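You operate a simulated robot arm through the tools that you are given. There is no shell and no other tool. Be economical: measure what you need, move in short steps, check, and stop when the job is done.

Carry out the task below with a simulated robot arm. There is one attempt and no reset: what you move stays moved.

JOB
Tighten both bolts of the clamped handle with the red hex key, then release the clamp.
Fine: key back in its hole; handle into the yellow tray.

Only the result counts: the job must be done as asked and must still hold three seconds after the hand-in. Knocking over, shifting, dropping, spilling or breaking anything else fails it.

ROBOT AND FRAMES
A 7-joint arm with a two-finger parallel gripper, fixed in place. Base frame: the origin is at the foot of the arm, x ahead of it, y to its left, z up. Units: mm, degrees, N and s.
Its first joint turns from -166.0 to 166.0 degrees. Payload 3.91 kg.
Tool frame: the origin (TCP) lies between the finger pads and is the grasp point; the fingertips stand 30 mm ahead of it; z points along the fingers, y is the line along which they close. The gripper opens to 110 mm. The fingers are 20 mm wide and 10 mm thick; the gripper's body (48 by 112 mm) begins 55 mm behind the TCP.
Orientation is that of the tool frame in the base frame, as a unit quaternion [x, y, z, w]. With the fingers straight down and closing along the base's y, the tool's x points along the base's -x, its y along +y and its z along -z.

CONTROLS
- The arm moves only by the tool apply_moves. Its argument "targets" is a list of rows, each a list of 7 numbers: the turn, a rotation vector about the tool's x, y, z in degrees, then the shift along the tool's x, y, z in mm, then the finger opening in mm, from 0 to 110. In form: [[wx, wy, wz, x, y, z, claw], ...]. A call has 1 to 20 rows; each row shifts and turns the commanded pose from where the row before left it, along the tool's axes as they then stand. A row lasts 0.2 s, in which the tool goes at most 50 mm and 8.6 degrees; a call with a longer step from one row to the next is refused whole, and so is a gripper value outside its range. A pose out of reach is approached as far as the arm can. The call stops where the force on the tool passes 40 N (or 10 N more than at its start, if that is more) or the arm is blocked; 0.2 s more then pass. The fingers move at their own pace (about 153 mm/s each) and stop on an object; they squeeze with about 43 N. The grip force told is the motor's: it shows also when the fingers shut on nothing. Time passes only in rows, and 0.2 s behind the last, so rows that do not move let the fingers close. It gives the time, the measured TCP pose, the force on the tool (base axes), the opening and the grip force at its end, in the units of the frame above (readings bear some noise).
- Cameras (640 x 400 px; columns grow to the right, rows downward): "scene" is fixed at [399.8, 648.9, 1572.4]; the picture's right is [-0.89, 0.45, 0.00], its down [0.39, 0.78, -0.49] and it looks along [-0.22, -0.43, -0.87] (base axes); focal length 305 px, centre (320, 200). "wrist" rides on the gripper at [77, 7, -114] in the tool frame; the picture's right is [-0.09, 1.00, 0.00], its down [-0.80, -0.07, -0.59] and it looks along [-0.59, -0.05, 0.80] (tool axes); focal length 270 px, centre (320, 200). There is no depth. A picture from a camera that has moved, and an enlarged one, comes with that camera's place and axes in the base frame and with its lens.
- grab_frame(camera): a new picture of that camera. The clock stands still meanwhile.
- move_column(by): slides the trunk up (or, below 0, down) by that many mm; the arm rides with it, the base frame stays. It gives what a move gives, with no picture.
- close_up(camera, box): a new picture of the part [left, top, right, bottom] of that camera's present view, enlarged. The clock stands still meanwhile.
- close_job(): hands the job in; it is judged then, once.

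Go step by step. Nothing tells you positions but the pictures and the camera data: compare them with the known pose of the tool, close in by small moves and look again before you grip or let go. The budget is 120 turns and 68 pictures, counting those below and the enlarged ones. Unless the task says otherwise, let go and move clear before handing in, and close with one line.

The tools are called after ">>>" by a JSON object that holds its "api" and its "payload". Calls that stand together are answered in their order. apply_moves: Moves the arm, as the interface text tells. Its arguments: {"type":"object","properties":{"targets":{"type":"array"}},"required":["targets"]} The other tools are called the same way: move_column (by) slides the trunk up or down; grab_frame (camera) takes a picture; close_up (camera, box) takes an enlarged picture of a part of a camera's view; close_job () hands the job in.

At the start:

```text
t: 0.0
eef_pos: [43.4, 382.3, 1140.3]
tool_rot: [0.0, 1.0, 0.0, 0.0]
force: [-0.3, 0.1, 1.2]
gripper_width: 109.9
grip_force: 0.1
trunk travel left (down, up): [-475.0, 135.0]
```

scene: 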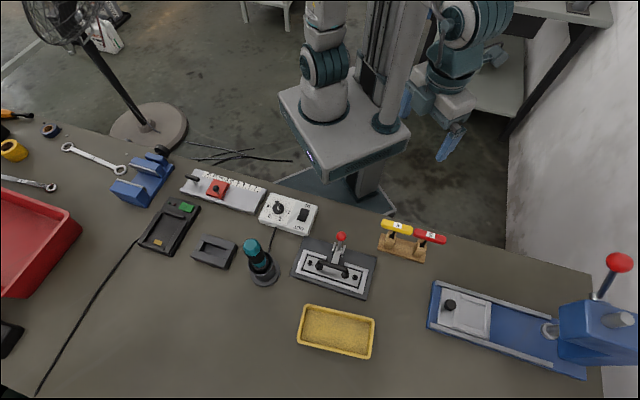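
wrist: 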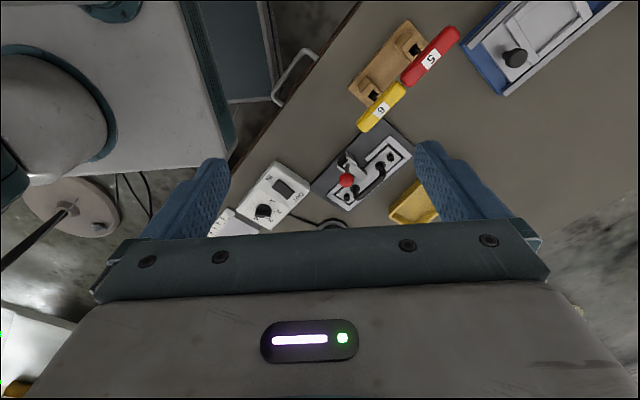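

I see the clamp fixture, a wooden key stand with a yellow and a red key, and the yellow tray. I'll zoom in to measure them first.

>>> {"api": "close_up", "payload": {"camera": "scene", "box": [280, 210, 460, 322]}}

>>> {"api": "close_up", "payload": {"camera": "wrist", "box": [300, 10, 480, 230]}}

```text
3.56 times, centred on (370, 266) of scene
camera zoom: at [399.8, 648.9, 1572.4], right [-0.89, 0.45, 0.0], down [0.39, 0.78, -0.49], along [-0.22, -0.43, -0.87], focal length 1085 px, centre (142, -35)
```

zoom: 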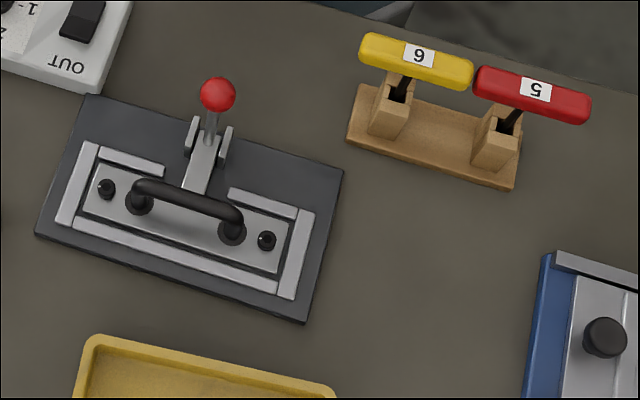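

```text
1.82 times, centred on (390, 120) of wrist
camera zoom: at [-33.1, 388.2, 1254.7], right [0.09, 1.0, 0.0], down [0.8, -0.07, 0.59], along [0.59, -0.05, -0.8], focal length 491 px, centre (193, 346)
```

zoom: 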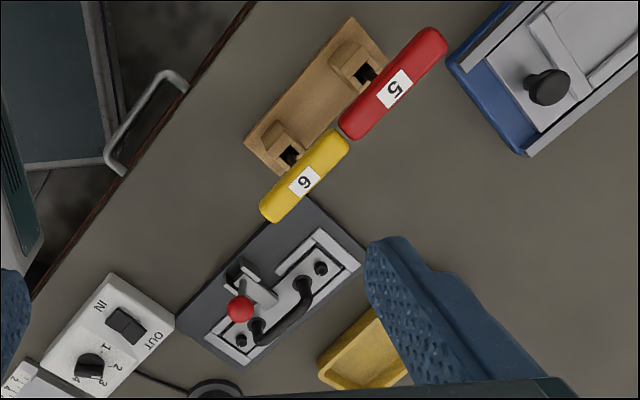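

Triangulating the two views puts the red key handle at about (36, 516, 893) and the bolts at about (229, 507, 790) and (311, 417, 790). That makes the table higher than the stated 360, so I'll move closer to check before trusting either.

>>> {"api": "apply_moves", "payload": {"targets": [[0, 0, 0, -14, 22, 20, 110], [0, 0, 0, -14, 22, 20, 110], [0, 0, 0, -14, 22, 20, 110], [0, 0, 0, -14, 22, 20, 110], [0, 0, 0, 0, 0, 0, 110]]}}

>>> {"api": "grab_frame", "payload": {"camera": "wrist"}}

>>> {"api": "grab_frame", "payload": {"camera": "scene"}}

```text
t: 1.2
eef_pos: [99.5, 470.7, 1061.2]
tool_rot: [0.0, 1.0, 0.0, 0.001]
force: [-0.4, 1.4, 0.2]
gripper_width: 109.9
grip_force: 0.1
trunk travel left (down, up): [-475.0, 135.0]
```

```text
63 pictures are left
camera wrist: at [22.5, 476.8, 1175.8], right [0.09, 1.0, 0.0], down [0.8, -0.07, 0.59], along [0.59, -0.05, -0.8], focal length 270 px, centre (320, 200)
```

wrist: 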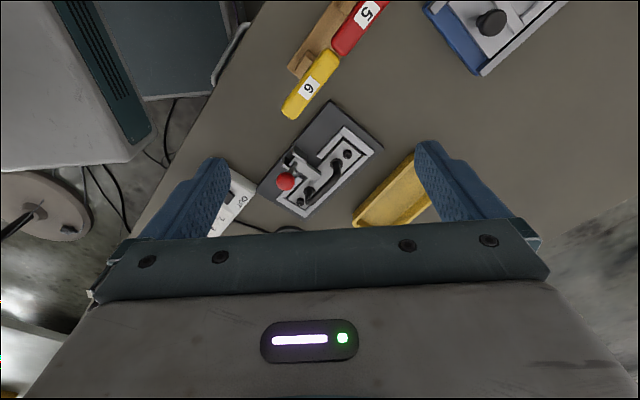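

```text
62 pictures are left
```

scene: 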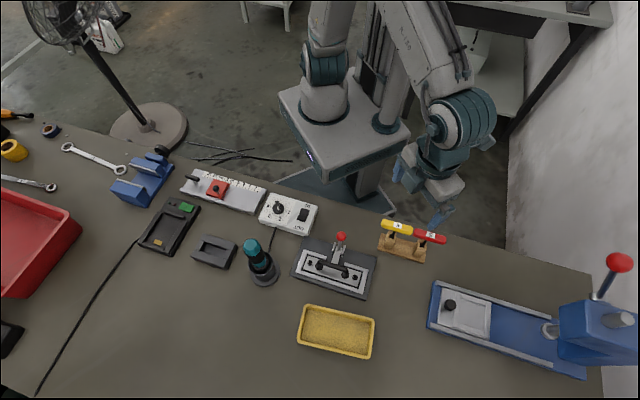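

The second view agrees: key handle at about z 893 and the fixture around z 770, with the key axis near 131.7° yaw. Next I'll go above the red key with the fingers turned across its handle and look again.

>>> {"api": "apply_moves", "payload": {"targets": [[0, 0, 0, 21.5, 14.8, 20.3, 110], [0, 0, 0, 21.5, 14.8, 20.3, 110], [0, 0, 0, 21.5, 14.8, 20.3, 110], [0, 0, 8.05, 0, 0, 0, 110], [0, 0, 8.05, 0, 0, 0, 110], [0, 0, 8.05, 0, 0, 0, 110], [0, 0, 8.05, 0, 0, 0, 110], [0, 0, 8.05, 0, 0, 0, 110], [0, 0, 8.05, 0, 0, 0, 110], [0, 0, 0, 0, 0, 0, 110]]}}

>>> {"api": "grab_frame", "payload": {"camera": "wrist"}}

```text
t: 3.4
eef_pos: [34.6, 514.1, 998.0]
tool_rot: [0.411, 0.912, 0.0, -0.001]
force: [-0.3, -0.6, 0.6]
gripper_width: 110.1
grip_force: 0.1
trunk travel left (down, up): [-475.0, 135.0]
```

```text
61 pictures are left
camera wrist: at [-10.7, 576.2, 1113.8], right [0.8, 0.6, 0.0], down [0.48, -0.65, 0.59], along [0.35, -0.48, -0.8], focal length 270 px, centre (320, 200)
```

wrist: 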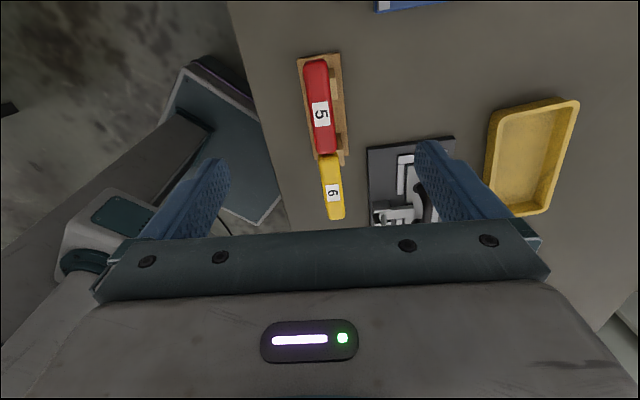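

The key handle is centred at about (33.5, 516) with its axis near 132°, matching the tool yaw. I'll zoom in on the key and stand for heights.

>>> {"api": "close_up", "payload": {"camera": "wrist", "box": [240, 40, 400, 240]}}

>>> {"api": "close_up", "payload": {"camera": "scene", "box": [360, 180, 480, 270]}}

```text
2.00 times, centred on (320, 140) of wrist
camera zoom: at [-10.7, 576.2, 1113.8], right [0.8, 0.6, 0.0], down [0.48, -0.65, 0.59], along [0.35, -0.48, -0.8], focal length 541 px, centre (320, 320)
```

zoom: 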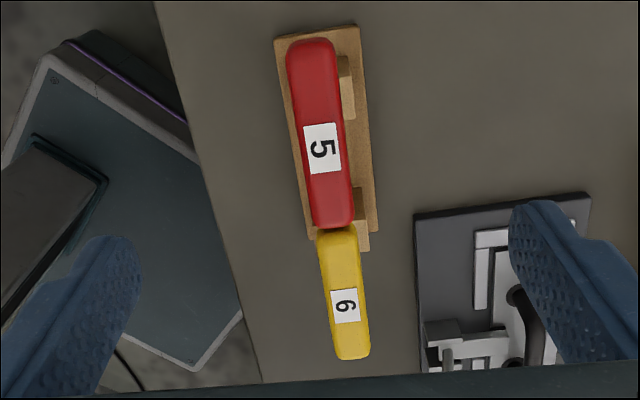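

```text
4.44 times, centred on (420, 225) of scene
camera zoom: at [399.8, 648.9, 1572.4], right [-0.89, 0.45, 0.0], down [0.39, 0.78, -0.49], along [-0.22, -0.43, -0.87], focal length 1356 px, centre (-124, 89)
```

zoom: 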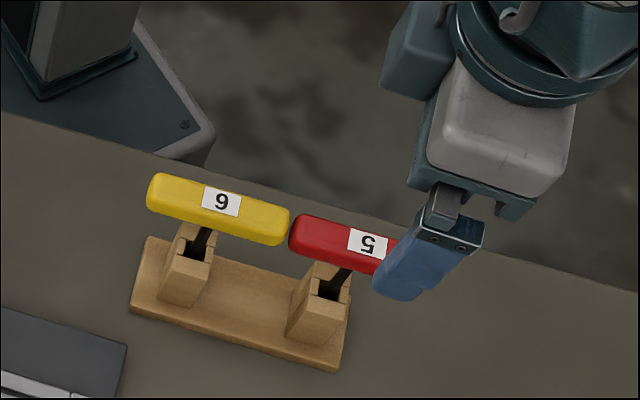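

The post top is near z 830 and the handle centre near z 882. I'll descend around the red handle with the fingers at 60 mm opening, then check before closing.

>>> {"api": "apply_moves", "payload": {"targets": [[0, 0, 0, 2.1, 0.4, 30, 60], [0, 0, 0, 0, 0, 30, 60], [0, 0, 0, 0, 0, 25, 60], [0, 0, 0, 0, 0, 20, 60], [0, 0, 0, 0, 0, 11, 60], [0, 0, 0, 0, 0, 0, 60]]}}

>>> {"api": "grab_frame", "payload": {"camera": "wrist"}}

>>> {"api": "close_up", "payload": {"camera": "scene", "box": [360, 180, 480, 270]}}

```text
t: 4.8
eef_pos: [34.6, 515.7, 885.4]
tool_rot: [0.408, 0.913, 0.0, 0.0]
force: [0.9, -0.2, -0.4]
gripper_width: 60.0
grip_force: 0.1
trunk travel left (down, up): [-475.0, 135.0]
```

```text
58 pictures are left
camera wrist: at [-12.1, 577.4, 999.0], right [0.8, 0.6, 0.0], down [0.48, -0.64, 0.59], along [0.36, -0.48, -0.8], focal length 270 px, centre (320, 200)
```

wrist: 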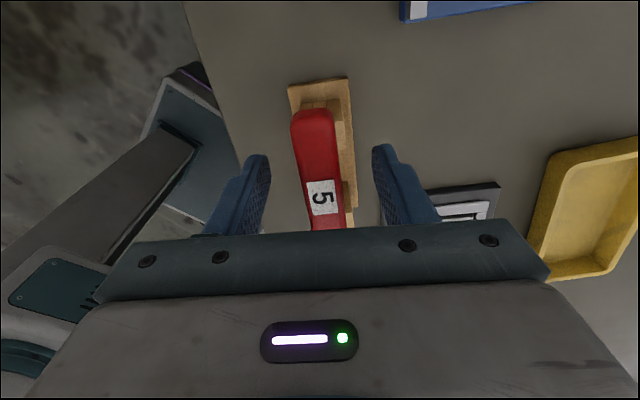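

```text
4.44 times, centred on (420, 225) of scene
camera zoom: at [399.8, 648.9, 1572.4], right [-0.89, 0.45, 0.0], down [0.39, 0.78, -0.49], along [-0.22, -0.43, -0.87], focal length 1356 px, centre (-124, 89)
```

zoom: 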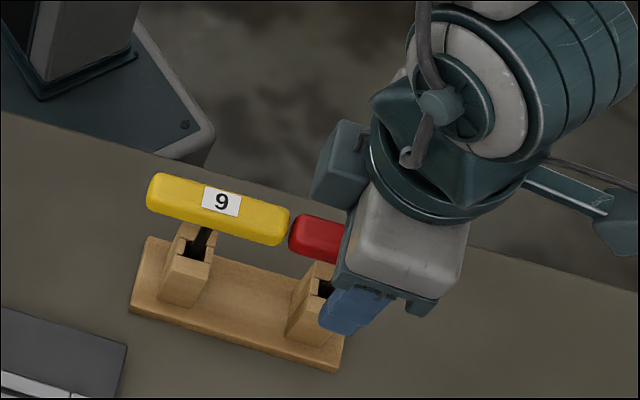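

The handle lies centred between the fingers, so I'll close and lift slightly.

>>> {"api": "apply_moves", "payload": {"targets": [[0, 0, 0, 0, 0, 3, 60], [0, 0, 0, 0, 0, 0, 0], [0, 0, 0, 0, 0, 0, 0], [0, 0, 0, 0, 0, 0, 0]]}}

```text
t: 5.8
eef_pos: [35.0, 514.6, 881.7]
tool_rot: [0.409, 0.912, 0.0, 0.0]
force: [-0.4, 0.3, 0.0]
gripper_width: 19.2
grip_force: 43.3
trunk travel left (down, up): [-475.0, 135.0]
```

The key is gripped at 19 mm. I'll lift it straight up and look at it.

>>> {"api": "apply_moves", "payload": {"targets": [[0, 0, 0, 0, 0, -20, 0], [0, 0, 0, 0, 0, -25, 0], [0, 0, 0, 0, 0, -25, 0], [0, 0, 0, 0, 0, -30, 0], [0, 0, 0, 0, 0, -30, 0], [0, 0, 0, 0, 0, 0, 0]]}}

>>> {"api": "close_up", "payload": {"camera": "scene", "box": [360, 180, 480, 270]}}

>>> {"api": "grab_frame", "payload": {"camera": "wrist"}}

```text
t: 7.2
eef_pos: [33.8, 515.4, 1009.6]
tool_rot: [0.41, 0.912, 0.0, 0.0]
force: [-0.2, -0.1, -0.4]
gripper_width: 19.1
grip_force: 43.3
trunk travel left (down, up): [-475.0, 135.0]
```

```text
4.44 times, centred on (420, 225) of scene
camera zoom: at [399.8, 648.9, 1572.4], right [-0.89, 0.45, 0.0], down [0.39, 0.78, -0.49], along [-0.22, -0.43, -0.87], focal length 1356 px, centre (-124, 89)
```

zoom: 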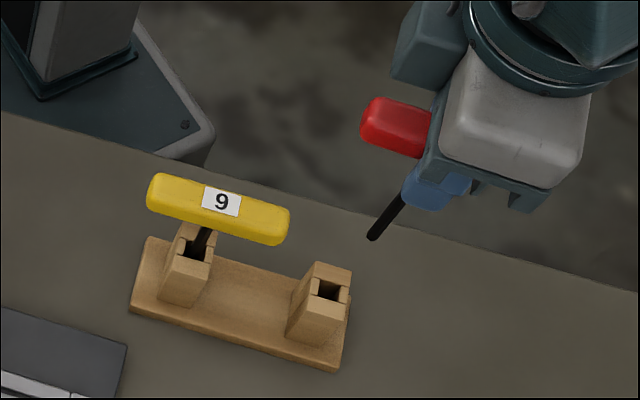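

```text
55 pictures are left
camera wrist: at [-11.7, 577.4, 1123.8], right [0.8, 0.6, 0.0], down [0.48, -0.64, 0.59], along [0.36, -0.48, -0.8], focal length 270 px, centre (320, 200)
```

wrist: 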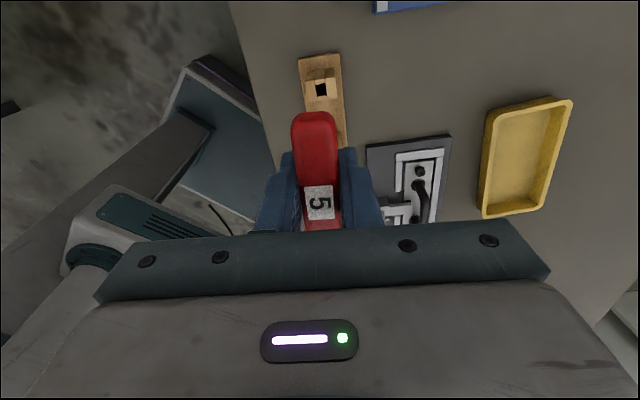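

The key tip hangs about 105 mm below the TCP. Bolt R comes out at about (224, 502.5, 788) and the lever ball at (220, 412, 860). I'll move the key beside bolt R on the tray side for a clear close look at both bolts.

>>> {"api": "apply_moves", "payload": {"targets": [[0, 0, 0, -22.6, 29, 0, 0], [0, 0, 0, -22.6, 29, 0, 0], [0, 0, 0, -22.6, 29, 0, 0], [0, 0, 0, -22.6, 29, 0, 0], [0, 0, 0, -22.6, 29, 0, 0], [0, 0, 0, -22.6, 29, 0, 0], [0, 0, 0, 0, 0, 30, 0], [0, 0, 0, 0, 0, 30, 0], [0, 0, 0, 0, 0, 0, 0]]}}

>>> {"api": "grab_frame", "payload": {"camera": "wrist"}}

>>> {"api": "close_up", "payload": {"camera": "scene", "box": [280, 220, 390, 300]}}

```text
t: 9.2
eef_pos: [254.3, 530.7, 950.4]
tool_rot: [0.409, 0.913, 0.0, 0.0]
force: [0.1, 0.9, -1.1]
gripper_width: 19.3
grip_force: 42.6
trunk travel left (down, up): [-475.0, 135.0]
```

```text
54 pictures are left
camera wrist: at [209.8, 593.1, 1065.5], right [0.8, 0.6, 0.0], down [0.48, -0.64, 0.59], along [0.36, -0.48, -0.8], focal length 270 px, centre (320, 200)
```

wrist: 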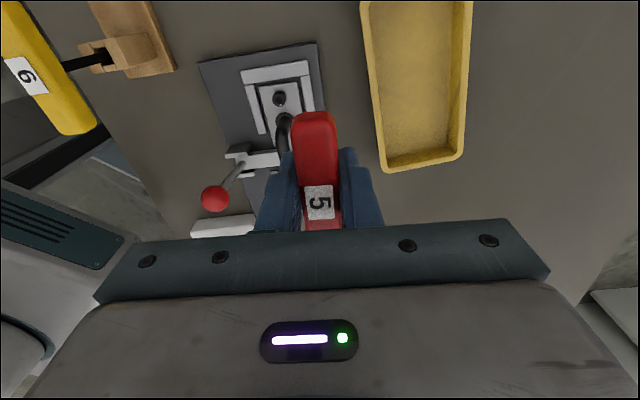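

```text
5.00 times, centred on (335, 260) of scene
camera zoom: at [399.8, 648.9, 1572.4], right [-0.89, 0.45, 0.0], down [0.39, 0.78, -0.49], along [-0.22, -0.43, -0.87], focal length 1526 px, centre (245, -100)
```

zoom: 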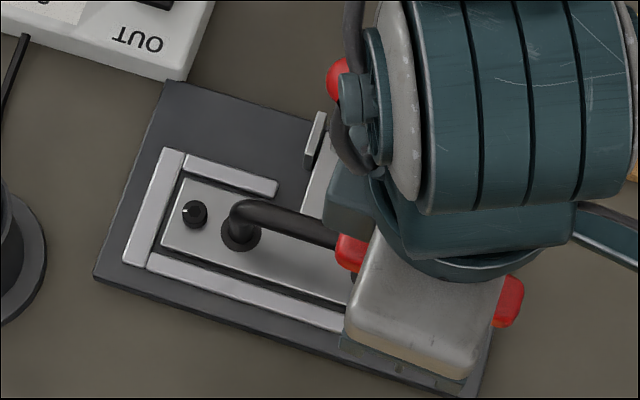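

Bolt R is confirmed near (225, 503.5). I'll zoom on both bolts for detail and orientation.

>>> {"api": "close_up", "payload": {"camera": "wrist", "box": [244, 76, 314, 120]}}

>>> {"api": "close_up", "payload": {"camera": "scene", "box": [302, 252, 342, 277]}}

```text
9.09 times, centred on (279, 98) of wrist
camera zoom: at [209.8, 593.1, 1065.5], right [0.8, 0.6, 0.0], down [0.48, -0.64, 0.59], along [0.36, -0.48, -0.8], focal length 2457 px, centre (693, 1127)
```

zoom: 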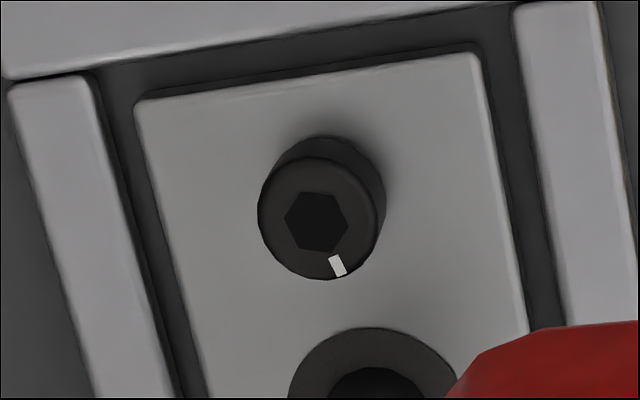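

```text
16.00 times, centred on (322, 264) of scene
camera zoom: at [399.8, 648.9, 1572.4], right [-0.89, 0.45, 0.0], down [0.39, 0.78, -0.49], along [-0.22, -0.43, -0.87], focal length 4883 px, centre (288, -832)
```

zoom: 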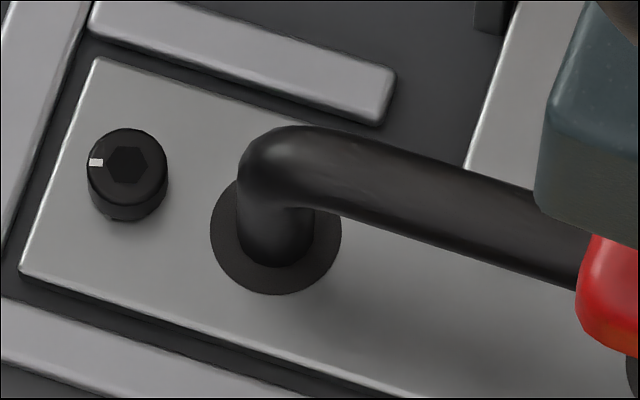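

Both bolts have hex sockets with white marks pointing to roughly -30° yaw. I'll move the key over bolt R with the tip about 12 mm above it, then check from the scene camera.

>>> {"api": "apply_moves", "payload": {"targets": [[0, 0, 0, -0.5, -20.2, 0, 0], [0, 0, 0, -0.4, -20.2, 0, 0], [0, 0, 0, 0, 0, 25, 0], [0, 0, 0, 0, 0, 20, 0], [0, 0, 0, 0, 0, 0, 0]]}}

>>> {"api": "close_up", "payload": {"camera": "scene", "box": [320, 240, 384, 280]}}

>>> {"api": "grab_frame", "payload": {"camera": "wrist"}}

```text
t: 10.4
eef_pos: [225.2, 503.1, 904.5]
tool_rot: [0.409, 0.912, -0.001, 0.0]
force: [0.6, -0.6, -0.9]
gripper_width: 19.2
grip_force: 43.2
trunk travel left (down, up): [-475.0, 135.0]
```

```text
10.00 times, centred on (352, 260) of scene
camera zoom: at [399.8, 648.9, 1572.4], right [-0.89, 0.45, 0.0], down [0.39, 0.78, -0.49], along [-0.22, -0.43, -0.87], focal length 3052 px, centre (0, -400)
```

zoom: 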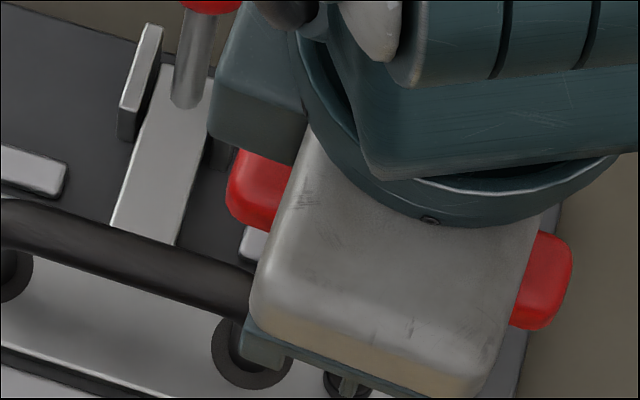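

```text
49 pictures are left
camera wrist: at [179.9, 564.8, 1019.7], right [0.8, 0.6, 0.0], down [0.48, -0.64, 0.59], along [0.36, -0.48, -0.8], focal length 270 px, centre (320, 200)
```

wrist: 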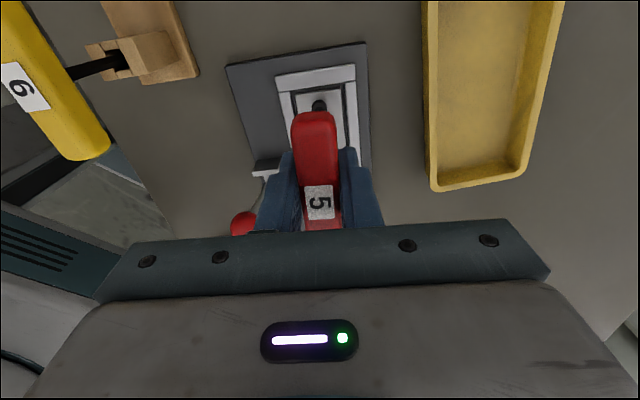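

The tip is just visible in both views, so I'll zoom there.

>>> {"api": "close_up", "payload": {"camera": "wrist", "box": [288, 82, 352, 122]}}

>>> {"api": "close_up", "payload": {"camera": "scene", "box": [343, 272, 367, 287]}}

```text
10.00 times, centred on (320, 102) of wrist
camera zoom: at [179.9, 564.8, 1019.7], right [0.8, 0.6, 0.0], down [0.48, -0.64, 0.59], along [0.36, -0.48, -0.8], focal length 2703 px, centre (320, 1180)
```

zoom: 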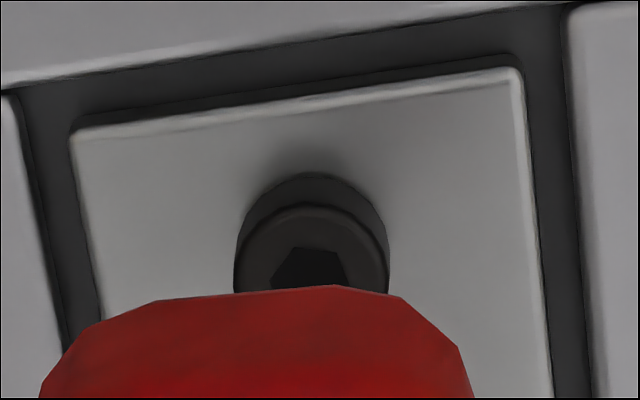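

```text
16.00 times, centred on (355, 280) of scene
camera zoom: at [399.8, 648.9, 1572.4], right [-0.89, 0.45, 0.0], down [0.39, 0.78, -0.49], along [-0.22, -0.43, -0.87], focal length 4883 px, centre (-240, -1072)
```

zoom: 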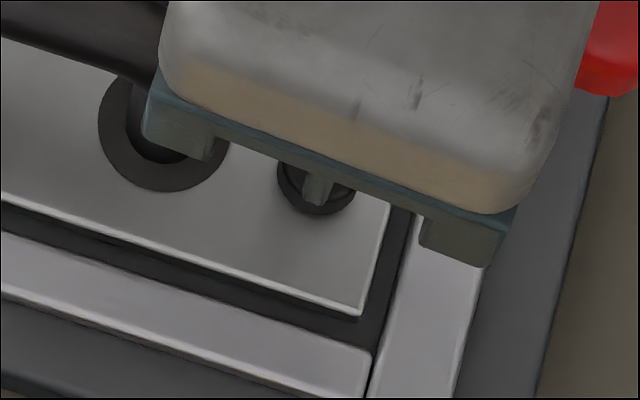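

The key is over bolt R to within about 1 mm. I'll shift slightly and lower slowly, watching the force.

>>> {"api": "apply_moves", "payload": {"targets": [[0, 0, 0, 0.8, -0.2, 3, 0], [0, 0, 0, 0, 0, 3, 0], [0, 0, 0, 0, 0, 2, 0], [0, 0, 0, 0, 0, 2, 0], [0, 0, 0, 0, 0, 1, 0], [0, 0, 0, 0, 0, 0, 0]]}}

```text
t: 11.8
eef_pos: [225.6, 504.2, 895.4]
tool_rot: [0.409, 0.912, 0.002, 0.0]
force: [1.2, 0.9, 10.2]
gripper_width: 18.9
grip_force: 43.2
trunk travel left (down, up): [-475.0, 135.0]
```

The tip touches the bolt head at TCP z ≈ 895 with 10 N, so the hex isn't aligned yet. I'll turn clockwise slowly under light pressure and see whether it drops in.

>>> {"api": "apply_moves", "payload": {"targets": [[0, 0, 3, 0, 0, 0, 0], [0, 0, 3, 0, 0, 0, 0], [0, 0, 3, 0, 0, 0, 0], [0, 0, 2.7, 0, 0, 0, 0], [0, 0, 0, 0, 0, 1, 0], [0, 0, 0, 0, 0, 0, 0]]}}

```text
t: 13.2
eef_pos: [222.4, 502.8, 894.9]
tool_rot: [0.5, 0.866, 0.002, -0.001]
force: [1.2, 0.5, 27.1]
gripper_width: 18.9
grip_force: 43.2
trunk travel left (down, up): [-475.0, 135.0]
```

It hasn't dropped in, and the position seems to have drifted. I'll back off 6 mm and inspect.

>>> {"api": "apply_moves", "payload": {"targets": [[0, 0, 0, 0, 0, -4, 0], [0, 0, 0, 0, 0, -3, 0], [0, 0, 0, 0, 0, 0, 0]]}}

>>> {"api": "close_up", "payload": {"camera": "wrist", "box": [256, 62, 384, 142]}}

```text
t: 14.0
eef_pos: [224.0, 502.3, 898.6]
tool_rot: [0.5, 0.866, -0.001, 0.0]
force: [0.0, 1.0, -0.9]
gripper_width: 19.5
grip_force: 42.6
trunk travel left (down, up): [-475.0, 135.0]
```

```text
5.00 times, centred on (320, 102) of wrist
camera zoom: at [191.3, 573.3, 1013.3], right [0.91, 0.42, 0.0], down [0.34, -0.73, 0.6], along [0.25, -0.54, -0.8], focal length 1351 px, centre (320, 690)
```

zoom: 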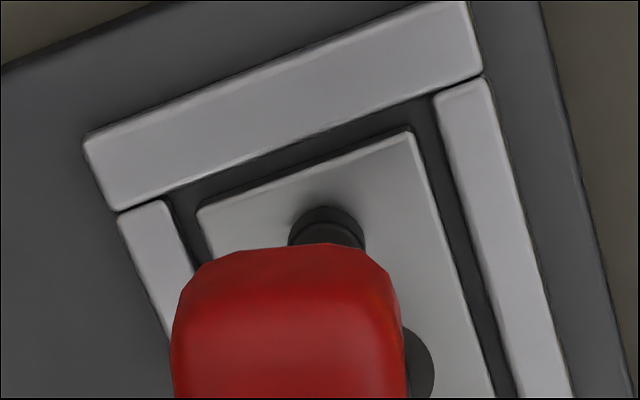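

The handle hides the tip from here. I'll lift and move somewhere the scene camera can see the shaft, to measure tip offset and hex orientation.

>>> {"api": "apply_moves", "payload": {"targets": [[0, 0, 0, 0, 0, -35, 0], [0, 0, 0, 0, 0, -35, 0], [0, 0, 0, 0, 0, -30, 0], [0, 0, 0, 24, -28.4, 0, 0], [0, 0, 0, 24, -28.4, 0, 0], [0, 0, 0, 24, -28.4, 0, 0], [0, 0, 0, 0, 0, 0, 0], [0, 0, 0, 0, 0, 0, 0]]}}

>>> {"api": "close_up", "payload": {"camera": "scene", "box": [370, 190, 434, 230]}}

```text
t: 15.8
eef_pos: [114.7, 524.4, 1000.2]
tool_rot: [0.5, 0.866, 0.0, 0.0]
force: [0.2, 0.8, -0.7]
gripper_width: 19.2
grip_force: 43.1
trunk travel left (down, up): [-475.0, 135.0]
```

```text
10.00 times, centred on (402, 210) of scene
camera zoom: at [399.8, 648.9, 1572.4], right [-0.89, 0.45, 0.0], down [0.39, 0.78, -0.49], along [-0.22, -0.43, -0.87], focal length 3052 px, centre (-500, 100)
```

zoom: 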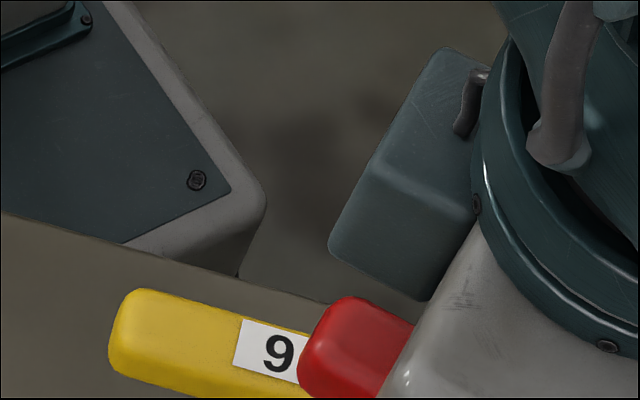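

>>> {"api": "close_up", "payload": {"camera": "scene", "box": [381, 230, 429, 260]}}

```text
13.33 times, centred on (405, 245) of scene
camera zoom: at [399.8, 648.9, 1572.4], right [-0.89, 0.45, 0.0], down [0.39, 0.78, -0.49], along [-0.22, -0.43, -0.87], focal length 4070 px, centre (-813, -400)
```

zoom: 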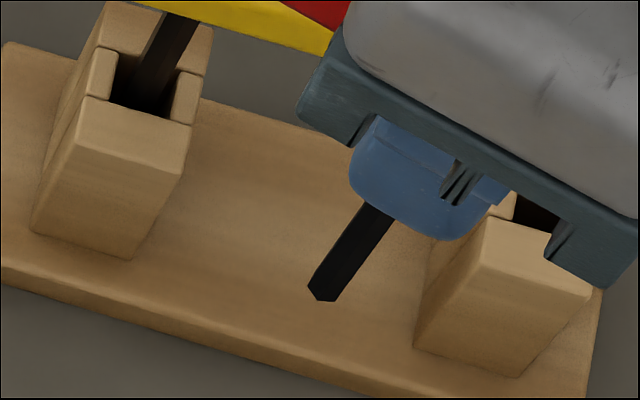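

>>> {"api": "close_up", "payload": {"camera": "scene", "box": [400, 244, 412, 254]}}

>>> {"api": "close_up", "payload": {"camera": "wrist", "box": [256, 62, 384, 142]}}

```text
16.00 times, centred on (406, 249) of scene
camera zoom: at [399.8, 648.9, 1572.4], right [-0.89, 0.45, 0.0], down [0.39, 0.78, -0.49], along [-0.22, -0.43, -0.87], focal length 4883 px, centre (-1056, -584)
```

zoom: 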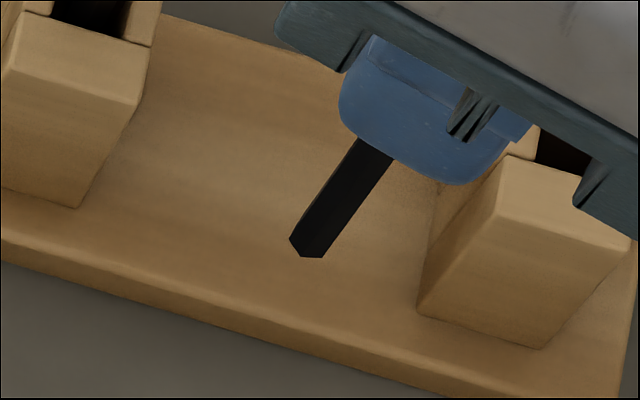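

```text
5.00 times, centred on (320, 102) of wrist
camera zoom: at [80.8, 593.9, 1115.8], right [0.91, 0.42, 0.0], down [0.34, -0.73, 0.59], along [0.25, -0.54, -0.8], focal length 1351 px, centre (320, 690)
```

zoom: 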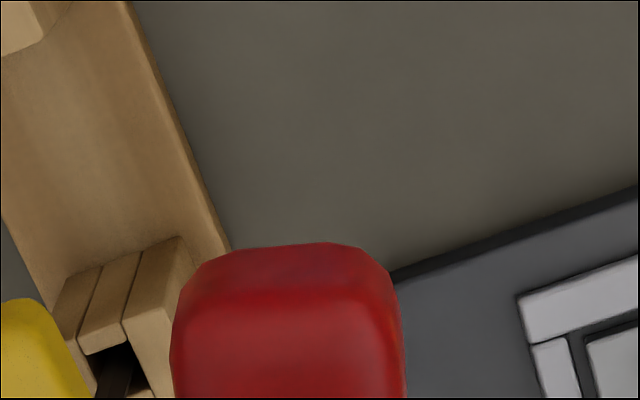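

The shaft's flat-on-axis orientation means the hex already matches the socket at tool yaw 120°, so the miss was sideways. I'll measure bolt R precisely from both cameras.

>>> {"api": "close_up", "payload": {"camera": "scene", "box": [335, 265, 375, 290]}}

>>> {"api": "grab_frame", "payload": {"camera": "wrist"}}

```text
16.00 times, centred on (355, 278) of scene
camera zoom: at [399.8, 648.9, 1572.4], right [-0.89, 0.45, 0.0], down [0.39, 0.78, -0.49], along [-0.22, -0.43, -0.87], focal length 4883 px, centre (-240, -1040)
```

zoom: 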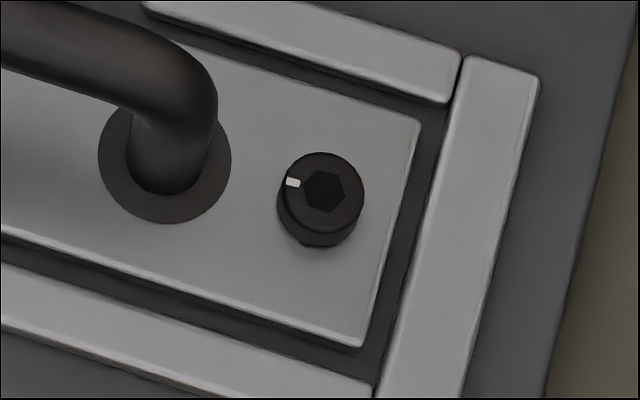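

```text
40 pictures are left
camera wrist: at [80.8, 593.9, 1115.8], right [0.91, 0.42, 0.0], down [0.34, -0.73, 0.59], along [0.25, -0.54, -0.8], focal length 270 px, centre (320, 200)
```

wrist: 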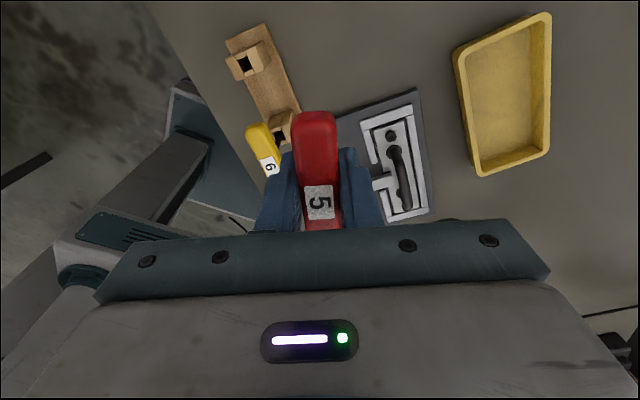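

Socket target is now about (225, 503.2) with the tool yaw at 120°. I'll read the pose a couple of times to average out noise.

>>> {"api": "apply_moves", "payload": {"targets": [[0, 0, 0, 0, 0, 0, 0]]}}

>>> {"api": "apply_moves", "payload": {"targets": [[0, 0, 0, 0, 0, 0, 0]]}}

>>> {"api": "apply_moves", "payload": {"targets": [[0, 0, 0, 0, 0, 0, 0]]}}

```text
t: 16.2
eef_pos: [112.4, 524.7, 1001.8]
tool_rot: [0.5, 0.866, 0.0, 0.0]
force: [0.4, 0.4, -0.6]
gripper_width: 19.1
grip_force: 42.7
trunk travel left (down, up): [-475.0, 135.0]
```

```text
t: 16.6
eef_pos: [112.7, 525.0, 1001.5]
tool_rot: [0.501, 0.866, 0.0, 0.0]
force: [0.5, 1.3, -1.1]
gripper_width: 19.0
grip_force: 42.9
trunk travel left (down, up): [-475.0, 135.0]
```

```text
t: 17.0
eef_pos: [113.3, 523.2, 1001.0]
tool_rot: [0.5, 0.866, 0.0, 0.0]
force: [0.6, 0.0, -1.0]
gripper_width: 19.5
grip_force: 42.4
trunk travel left (down, up): [-475.0, 135.0]
```

>>> {"api": "close_up", "payload": {"camera": "wrist", "box": [371, 122, 411, 147]}}

```text
16.00 times, centred on (391, 134) of wrist
camera zoom: at [80.8, 593.9, 1115.8], right [0.91, 0.42, 0.0], down [0.34, -0.73, 0.59], along [0.25, -0.54, -0.8], focal length 4325 px, centre (-816, 1248)
```

zoom: 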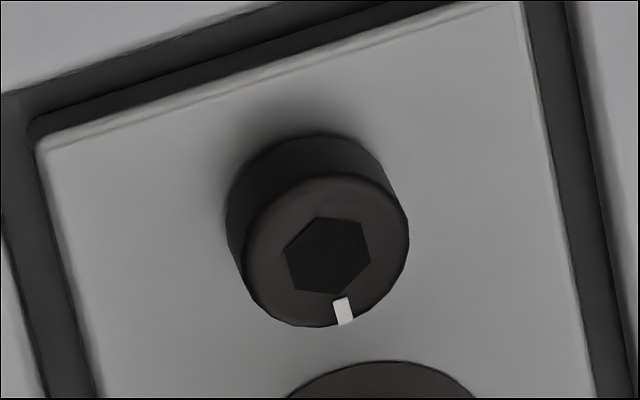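

The camera poses give me the true TCP: (113.2, 523.7, 1001.8). I'll return over bolt R at about (223.6, 502.7), descend to just touching, and then slide in a small spiral.

>>> {"api": "apply_moves", "payload": {"targets": [[0, 0, 0, -24.5, 28.4, 0, 0], [0, 0, 0, -24.5, 28.4, 0, 0], [0, 0, 0, -24.4, 28.3, 0, 0], [0, 0, 0, 0, 0, 35, 0], [0, 0, 0, 0, 0, 35, 0], [0, 0, 0, 0, 0, 28, 0], [0, 0, 0, 0, 0, 4, 0], [0, 0, 0, 0, 0, 2, 0], [0, 0, 0, 0, 0, 2, 0], [0, 0, 0, 0, 0, 2, 0], [0, 0, 0, 0, 0, 0, 0]]}}

```text
t: 19.4
eef_pos: [223.7, 502.6, 895.0]
tool_rot: [0.5, 0.866, 0.004, -0.001]
force: [1.0, 1.0, 31.5]
gripper_width: 19.3
grip_force: 42.9
trunk travel left (down, up): [-475.0, 135.0]
```

Contact again at 31 N. I'll ease the pressure and slide in a small spiral.

>>> {"api": "apply_moves", "payload": {"targets": [[0, 0, 0, 0, 0, -0.6, 0], [0, 0, 0, 0.7, 0, 0, 0], [0, 0, 0, 0, 0.7, 0, 0], [0, 0, 0, -0.7, 0, 0, 0], [0, 0, 0, -0.7, 0, 0, 0], [0, 0, 0, 0, -0.7, 0, 0], [0, 0, 0, 0, -0.7, 0, 0], [0, 0, 0, 0.7, 0, 0, 0], [0, 0, 0, 0.7, 0, 0, 0], [0, 0, 0, 0, 0, 0, 0]]}}

```text
t: 21.6
eef_pos: [224.0, 501.9, 894.1]
tool_rot: [0.5, 0.866, 0.001, -0.001]
force: [0.6, 3.2, 33.2]
gripper_width: 19.1
grip_force: 43.6
trunk travel left (down, up): [-475.0, 135.0]
```

>>> {"api": "apply_moves", "payload": {"targets": [[0, 0, 0, 0, 0, -0.5, 0], [0, 0, 0, 0.7, 0, 0, 0], [0, 0, 0, 0, 0.7, 0, 0], [0, 0, 0, 0, 0.7, 0, 0], [0, 0, 0, 0, 0.7, 0, 0], [0, 0, 0, -0.7, 0, 0, 0], [0, 0, 0, -0.7, 0, 0, 0], [0, 0, 0, -0.7, 0, 0, 0], [0, 0, 0, -0.7, 0, 0, 0], [0, 0, 0, 0, 0, 0, 0]]}}

```text
t: 23.8
eef_pos: [225.6, 502.3, 894.7]
tool_rot: [0.499, 0.866, 0.0, 0.0]
force: [-3.5, 2.9, 21.2]
gripper_width: 19.1
grip_force: 43.1
trunk travel left (down, up): [-475.0, 135.0]
```

The bolt mark turned about 11° clockwise along with my first turn, so the key was dragging or coupling with the bolt. I'll lift, step aside and look at the socket's present state.

>>> {"api": "apply_moves", "payload": {"targets": [[0, 0, 0, 0, 0, -10, 0], [0, 0, 0, 0, 0, -25, 0], [0, 0, 0, 0, 0, -25, 0], [0, 0, 0, 0, 20, 0, 0], [0, 0, 0, 0, 20, 0, 0], [0, 0, 0, 0, 0, 0, 0], [0, 0, 0, 0, 0, 0, 0]]}}

>>> {"api": "close_up", "payload": {"camera": "wrist", "box": [254, 86, 302, 116]}}

```text
t: 25.4
eef_pos: [260.8, 521.5, 952.3]
tool_rot: [0.5, 0.866, 0.0, -0.001]
force: [0.3, -0.1, 0.2]
gripper_width: 19.4
grip_force: 42.3
trunk travel left (down, up): [-475.0, 135.0]
```

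```text
13.33 times, centred on (278, 101) of wrist
camera zoom: at [228.0, 591.8, 1067.3], right [0.91, 0.42, 0.0], down [0.34, -0.73, 0.59], along [0.25, -0.54, -0.8], focal length 3604 px, centre (880, 1520)
```

zoom: 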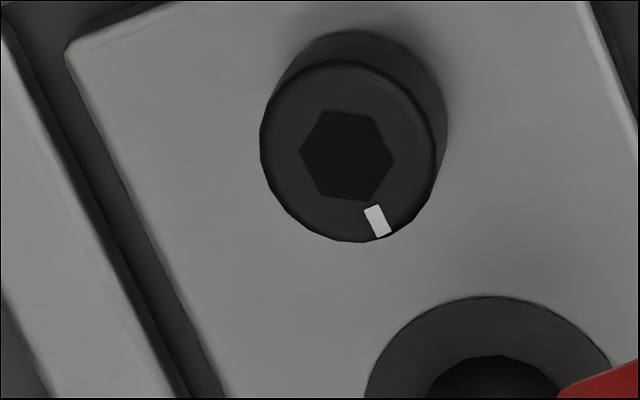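

The socket sits at 19° (mark at -42°) and bolt R at about (224.4, 503.7). I'll align the key by turning 11° in free air, then press at that spot.

>>> {"api": "apply_moves", "payload": {"targets": [[0, 0, 5.5, 0, 0, 0, 0], [0, 0, 5.5, 0, 0, 0, 0], [0, 0, 0, -2.6, -20, 0, 0], [0, 0, 0, -2.6, -19.9, 0, 0], [0, 0, 0, 0, 0, 30, 0], [0, 0, 0, 0, 0, 25, 0], [0, 0, 0, 0, 0, 2, 0], [0, 0, 0, 0, 0, 1.5, 0], [0, 0, 0, 0, 0, 1, 0], [0, 0, 0, 0, 0, 0, 0]]}}

```text
t: 27.6
eef_pos: [223.6, 505.1, 895.5]
tool_rot: [0.581, 0.814, 0.0, 0.0]
force: [-1.4, 0.2, 6.1]
gripper_width: 19.2
grip_force: 43.4
trunk travel left (down, up): [-475.0, 135.0]
```

>>> {"api": "apply_moves", "payload": {"targets": [[0, 0, 0, 0, 0, 1, 0], [0, 0, 0, 0, 0, 1, 0], [0, 0, 0, 0, 0, 0, 0]]}}

```text
t: 28.4
eef_pos: [224.3, 504.7, 894.5]
tool_rot: [0.581, 0.814, 0.003, -0.001]
force: [-1.3, 2.7, 23.1]
gripper_width: 18.8
grip_force: 42.9
trunk travel left (down, up): [-475.0, 135.0]
```

Still resting on a surface. I'll do a light spiral search with this better orientation.

>>> {"api": "apply_moves", "payload": {"targets": [[0, 0, 0, 0, 0, -0.6, 0], [0, 0, 0, 0.6, 0, 0, 0], [0, 0, 0, 0, 0.6, 0, 0], [0, 0, 0, -0.6, 0, 0, 0], [0, 0, 0, -0.6, 0, 0, 0], [0, 0, 0, 0, -0.6, 0, 0], [0, 0, 0, 0, -0.6, 0, 0], [0, 0, 0, 0.6, 0, 0, 0], [0, 0, 0, 0.6, 0, 0, 0], [0, 0, 0, 0, 0, 0, 0]]}}

```text
t: 30.6
eef_pos: [224.1, 502.6, 894.1]
tool_rot: [0.581, 0.814, 0.001, -0.001]
force: [1.6, 2.0, 33.0]
gripper_width: 19.4
grip_force: 42.7
trunk travel left (down, up): [-475.0, 135.0]
```

Contact height may actually be the socket floor, since the bolt turned with the key earlier. I'll recentre, press lightly, turn 40° clockwise, then check the mark.

>>> {"api": "apply_moves", "payload": {"targets": [[0, 0, 0, -0.6, 0.6, -0.6, 0], [0, 0, 5, 0, 0, 0, 0], [0, 0, 5, 0, 0, 0, 0], [0, 0, 5, 0, 0, 0, 0], [0, 0, 5, 0, 0, 0, 0], [0, 0, 5, 0, 0, 0, 0], [0, 0, 5, 0, 0, 0, 0], [0, 0, 5, 0, 0, 0, 0], [0, 0, 5, 0, 0, 0, 0], [0, 0, 0, 0, 0, 0, 0]]}}

>>> {"api": "grab_frame", "payload": {"camera": "wrist"}}

```text
t: 32.8
eef_pos: [224.1, 502.8, 893.5]
tool_rot: [0.824, 0.566, 0.001, -0.001]
force: [-0.5, -1.3, 27.9]
gripper_width: 19.1
grip_force: 43.1
trunk travel left (down, up): [-475.0, 135.0]
```

```text
37 pictures are left
camera wrist: at [258.1, 571.7, 1008.6], right [0.9, -0.44, 0.0], down [-0.35, -0.72, 0.59], along [-0.26, -0.53, -0.81], focal length 270 px, centre (320, 200)
```

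wrist: 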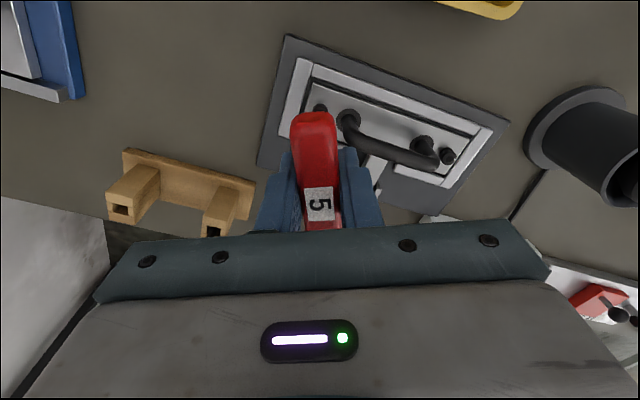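

>>> {"api": "close_up", "payload": {"camera": "wrist", "box": [296, 92, 344, 122]}}

>>> {"api": "close_up", "payload": {"camera": "scene", "box": [335, 262, 375, 287]}}

```text
13.33 times, centred on (320, 107) of wrist
camera zoom: at [258.1, 571.7, 1008.6], right [0.9, -0.44, 0.0], down [-0.35, -0.72, 0.59], along [-0.26, -0.53, -0.81], focal length 3604 px, centre (320, 1440)
```

zoom: 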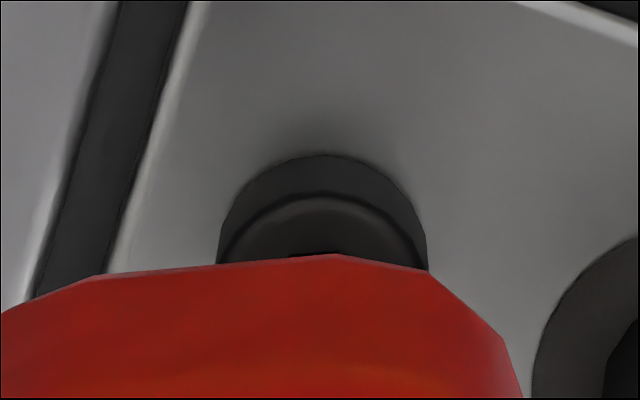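

```text
16.00 times, centred on (355, 274) of scene
camera zoom: at [399.8, 648.9, 1572.4], right [-0.89, 0.45, 0.0], down [0.39, 0.78, -0.49], along [-0.22, -0.43, -0.87], focal length 4883 px, centre (-240, -992)
```

zoom: 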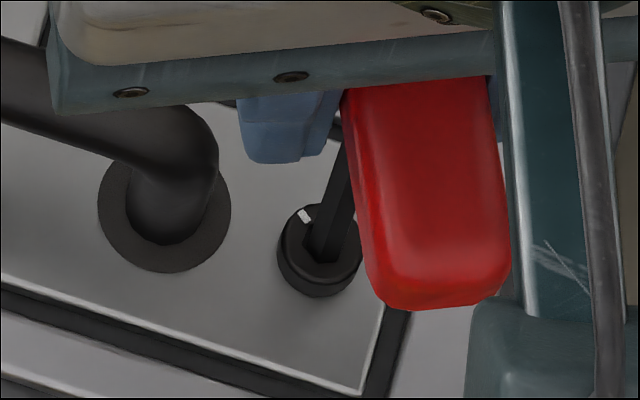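

The scene view shows the shaft seated in bolt R's socket with the mark turning with the key, so it is engaged. I'll keep turning clockwise and watch for the stop.

>>> {"api": "apply_moves", "payload": {"targets": [[0, 0, 5, 0, 0, -0.5, 0], [0, 0, 5, 0, 0, 0, 0], [0, 0, 5, 0, 0, 0, 0], [0, 0, 5, 0, 0, 0, 0], [0, 0, 5, 0, 0, 0, 0], [0, 0, 5, 0, 0, 0, 0], [0, 0, 5, 0, 0, 0, 0], [0, 0, 5, 0, 0, 0, 0], [0, 0, 5, 0, 0, 0, 0], [0, 0, 5, 0, 0, 0, 0], [0, 0, 0, 0, 0, 0, 0]]}}

>>> {"api": "close_up", "payload": {"camera": "scene", "box": [335, 262, 375, 287]}}

```text
t: 35.2
eef_pos: [260.6, 484.6, 891.5]
tool_rot: [0.982, 0.187, -0.006, -0.005]
force: [-0.5, 0.5, -0.1]
gripper_width: 19.2
grip_force: 42.3
out of reach, approached as far as the arm can: row 9, 10
trunk travel left (down, up): [-475.0, 135.0]
```

```text
16.00 times, centred on (355, 274) of scene
camera zoom: at [399.8, 648.9, 1572.4], right [-0.89, 0.45, 0.0], down [0.39, 0.78, -0.49], along [-0.22, -0.43, -0.87], focal length 4883 px, centre (-240, -992)
```

zoom: 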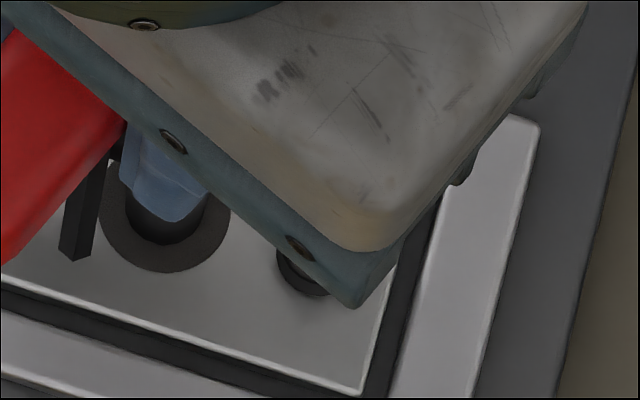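

The wrist joint hit its limit near yaw 25°, and the arm drifted with the key coming out of the socket. Nothing looks shifted. I'll raise the trunk to lift straight up with no arm motion.

>>> {"api": "move_column", "payload": {"by": 70}}

>>> {"api": "grab_frame", "payload": {"camera": "scene"}}

```text
t: 36.3
eef_pos: [260.0, 482.9, 961.7]
tool_rot: [0.982, 0.187, -0.003, -0.002]
force: [-0.8, -0.6, -0.7]
gripper_width: 19.1
grip_force: 43.4
trunk travel left (down, up): [-545.0, 65.0]
```

```text
33 pictures are left
```

scene: 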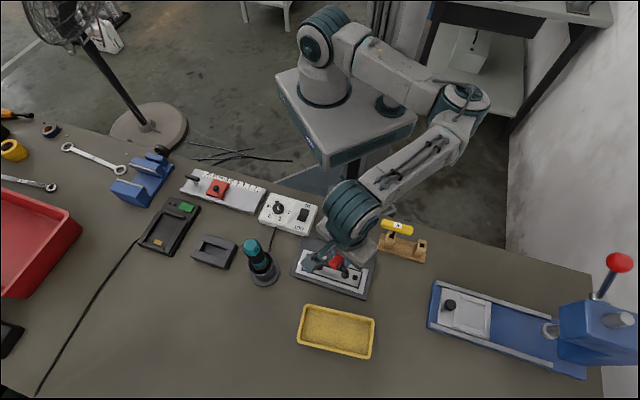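

Lifted cleanly. I'll unwind the wrist counter-clockwise in place, in steps.

>>> {"api": "apply_moves", "payload": {"targets": [[0, 0, -4, 0, 0, 0, 0], [0, 0, -4, 0, 0, 0, 0], [0, 0, 0, 0, 0, 0, 0]]}}

```text
t: 37.1
eef_pos: [267.5, 477.3, 953.5]
tool_rot: [0.968, 0.251, 0.0, 0.009]
force: [0.2, 0.2, -1.3]
gripper_width: 19.1
grip_force: 43.4
trunk travel left (down, up): [-545.0, 65.0]
```

>>> {"api": "apply_moves", "payload": {"targets": [[0, 0, -8, 0, 0, -5, 0], [0, 0, -8, 0, 0, -5, 0], [0, 0, -8, 0, 0, 0, 0], [0, 0, 0, 0, 0, 0, 0]]}}

```text
t: 38.1
eef_pos: [258.1, 482.0, 964.8]
tool_rot: [0.89, 0.456, -0.002, 0.007]
force: [0.1, 0.5, -1.4]
gripper_width: 19.1
grip_force: 42.9
trunk travel left (down, up): [-545.0, 65.0]
```

>>> {"api": "apply_moves", "payload": {"targets": [[0, 0, -8, 0, 0, 0, 0], [0, 0, -8, 0, 0, 0, 0], [0, 0, -8, 0, 0, 0, 0], [0, 0, -8, 0, 0, 0, 0], [0, 0, -8, 0, 0, 0, 0], [0, 0, -8, 0, 0, 0, 0], [0, 0, -8, 0, 0, 0, 0], [0, 0, -8, 0, 0, 0, 0], [0, 0, 0, 0, 0, 0, 0], [0, 0, 0, 0, 0, 0, 0]]}}

>>> {"api": "grab_frame", "payload": {"camera": "wrist"}}

```text
t: 40.3
eef_pos: [214.9, 499.1, 968.3]
tool_rot: [0.476, 0.879, -0.003, 0.001]
force: [-0.4, -0.1, -0.7]
gripper_width: 19.1
grip_force: 42.6
trunk travel left (down, up): [-545.0, 65.0]
```

```text
32 pictures are left
camera wrist: at [178.8, 567.1, 1082.8], right [0.88, 0.47, 0.0], down [0.38, -0.71, 0.6], along [0.28, -0.53, -0.8], focal length 270 px, centre (320, 200)
```

wrist: 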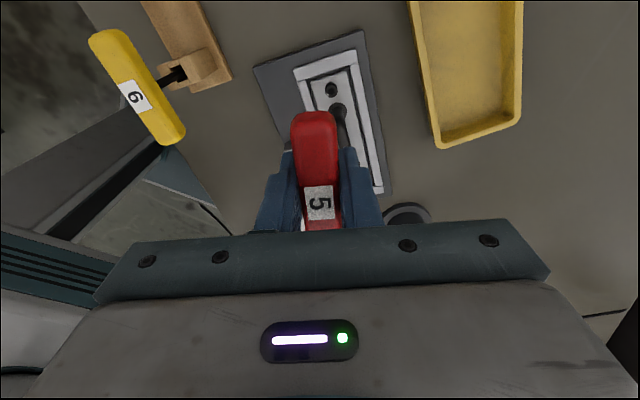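

>>> {"api": "close_up", "payload": {"camera": "wrist", "box": [306, 75, 354, 105]}}

```text
13.33 times, centred on (330, 90) of wrist
camera zoom: at [178.8, 567.1, 1082.8], right [0.88, 0.47, 0.0], down [0.38, -0.71, 0.6], along [0.28, -0.53, -0.8], focal length 3604 px, centre (187, 1667)
```

zoom: 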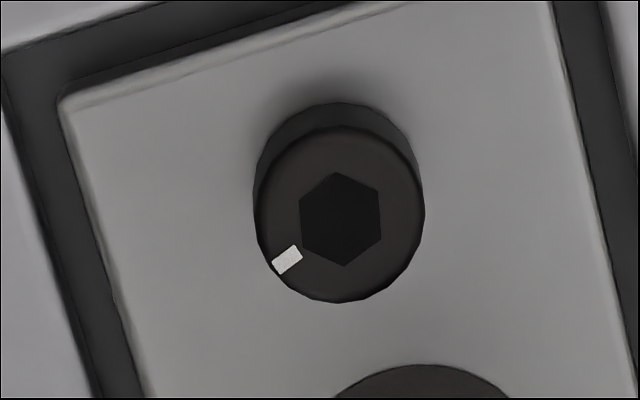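

Bolt R has now turned about 85° (mark at -115°). I'll unwind to tool yaw 155.5°, which matches the socket, for another long clockwise stroke.

>>> {"api": "apply_moves", "payload": {"targets": [[0, 0, -8.1, 0, 0, 0, 0], [0, 0, -8.1, 0, 0, 0, 0], [0, 0, -8.1, 0, 0, 0, 0], [0, 0, -8.1, 0, 0, 0, 0], [0, 0, 0, 0, 0, 0, 0], [0, 0, 0, 0, 0, 0, 0]]}}

>>> {"api": "close_up", "payload": {"camera": "wrist", "box": [306, 75, 354, 105]}}

```text
t: 41.7
eef_pos: [213.9, 497.1, 969.5]
tool_rot: [0.212, 0.977, -0.003, -0.001]
force: [0.0, 0.1, -1.0]
gripper_width: 19.0
grip_force: 43.4
trunk travel left (down, up): [-545.0, 65.0]
```

```text
13.33 times, centred on (330, 90) of wrist
camera zoom: at [147.6, 536.6, 1083.2], right [0.49, 0.87, -0.01], down [0.7, -0.39, 0.59], along [0.52, -0.3, -0.8], focal length 3604 px, centre (187, 1667)
```

zoom: 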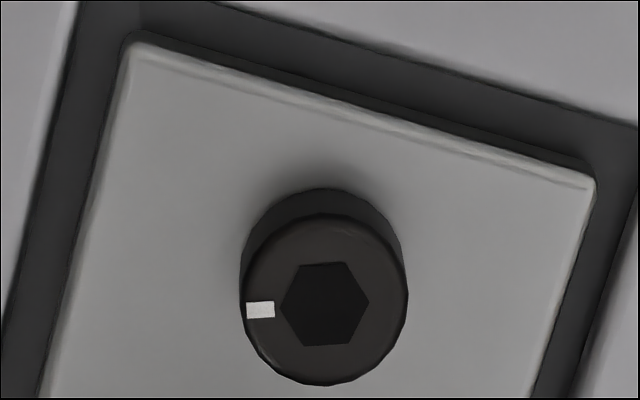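

I'll correct a 0.36° residual tilt, move over bolt R and lower onto it.

>>> {"api": "apply_moves", "payload": {"targets": [[-0.36, 0, 0, 0, 0, 0, 0], [0, 0, 0, -6.5, 9.8, 0, 0], [0, 0, 0, 0, 0, 35, 0], [0, 0, 0, 0, 0, 35, 0], [0, 0, 0, 0, 0, 3, 0], [0, 0, 0, 0, 0, 2, 0], [0, 0, 0, 0, 0, 1, 0], [0, 0, 0, 0, 0, 0, 0]]}}

```text
t: 43.5
eef_pos: [224.3, 503.0, 894.0]
tool_rot: [0.213, 0.977, 0.003, 0.0]
force: [-0.9, -3.4, 22.0]
gripper_width: 19.3
grip_force: 42.8
trunk travel left (down, up): [-545.0, 65.0]
```

Contact height again matches the seated height. I'll turn clockwise 60° and read the result.

>>> {"api": "apply_moves", "payload": {"targets": [[0, 0, 6, 0, 0, 0, 0], [0, 0, 6, 0, 0, 0, 0], [0, 0, 6, 0, 0, 0, 0], [0, 0, 6, 0, 0, 0, 0], [0, 0, 6, 0, 0, 0, 0], [0, 0, 6, 0, 0, 0, 0], [0, 0, 6, 0, 0, 0, 0], [0, 0, 6, 0, 0, 0, 0], [0, 0, 6, 0, 0, 0, 0], [0, 0, 6, 0, 0, 0, 0], [0, 0, 0, 0, 0, 0, 0]]}}

```text
t: 45.9
eef_pos: [223.1, 503.0, 894.7]
tool_rot: [0.673, 0.74, 0.002, 0.0]
force: [0.3, -1.1, 35.2]
gripper_width: 19.4
grip_force: 43.2
trunk travel left (down, up): [-545.0, 65.0]
```

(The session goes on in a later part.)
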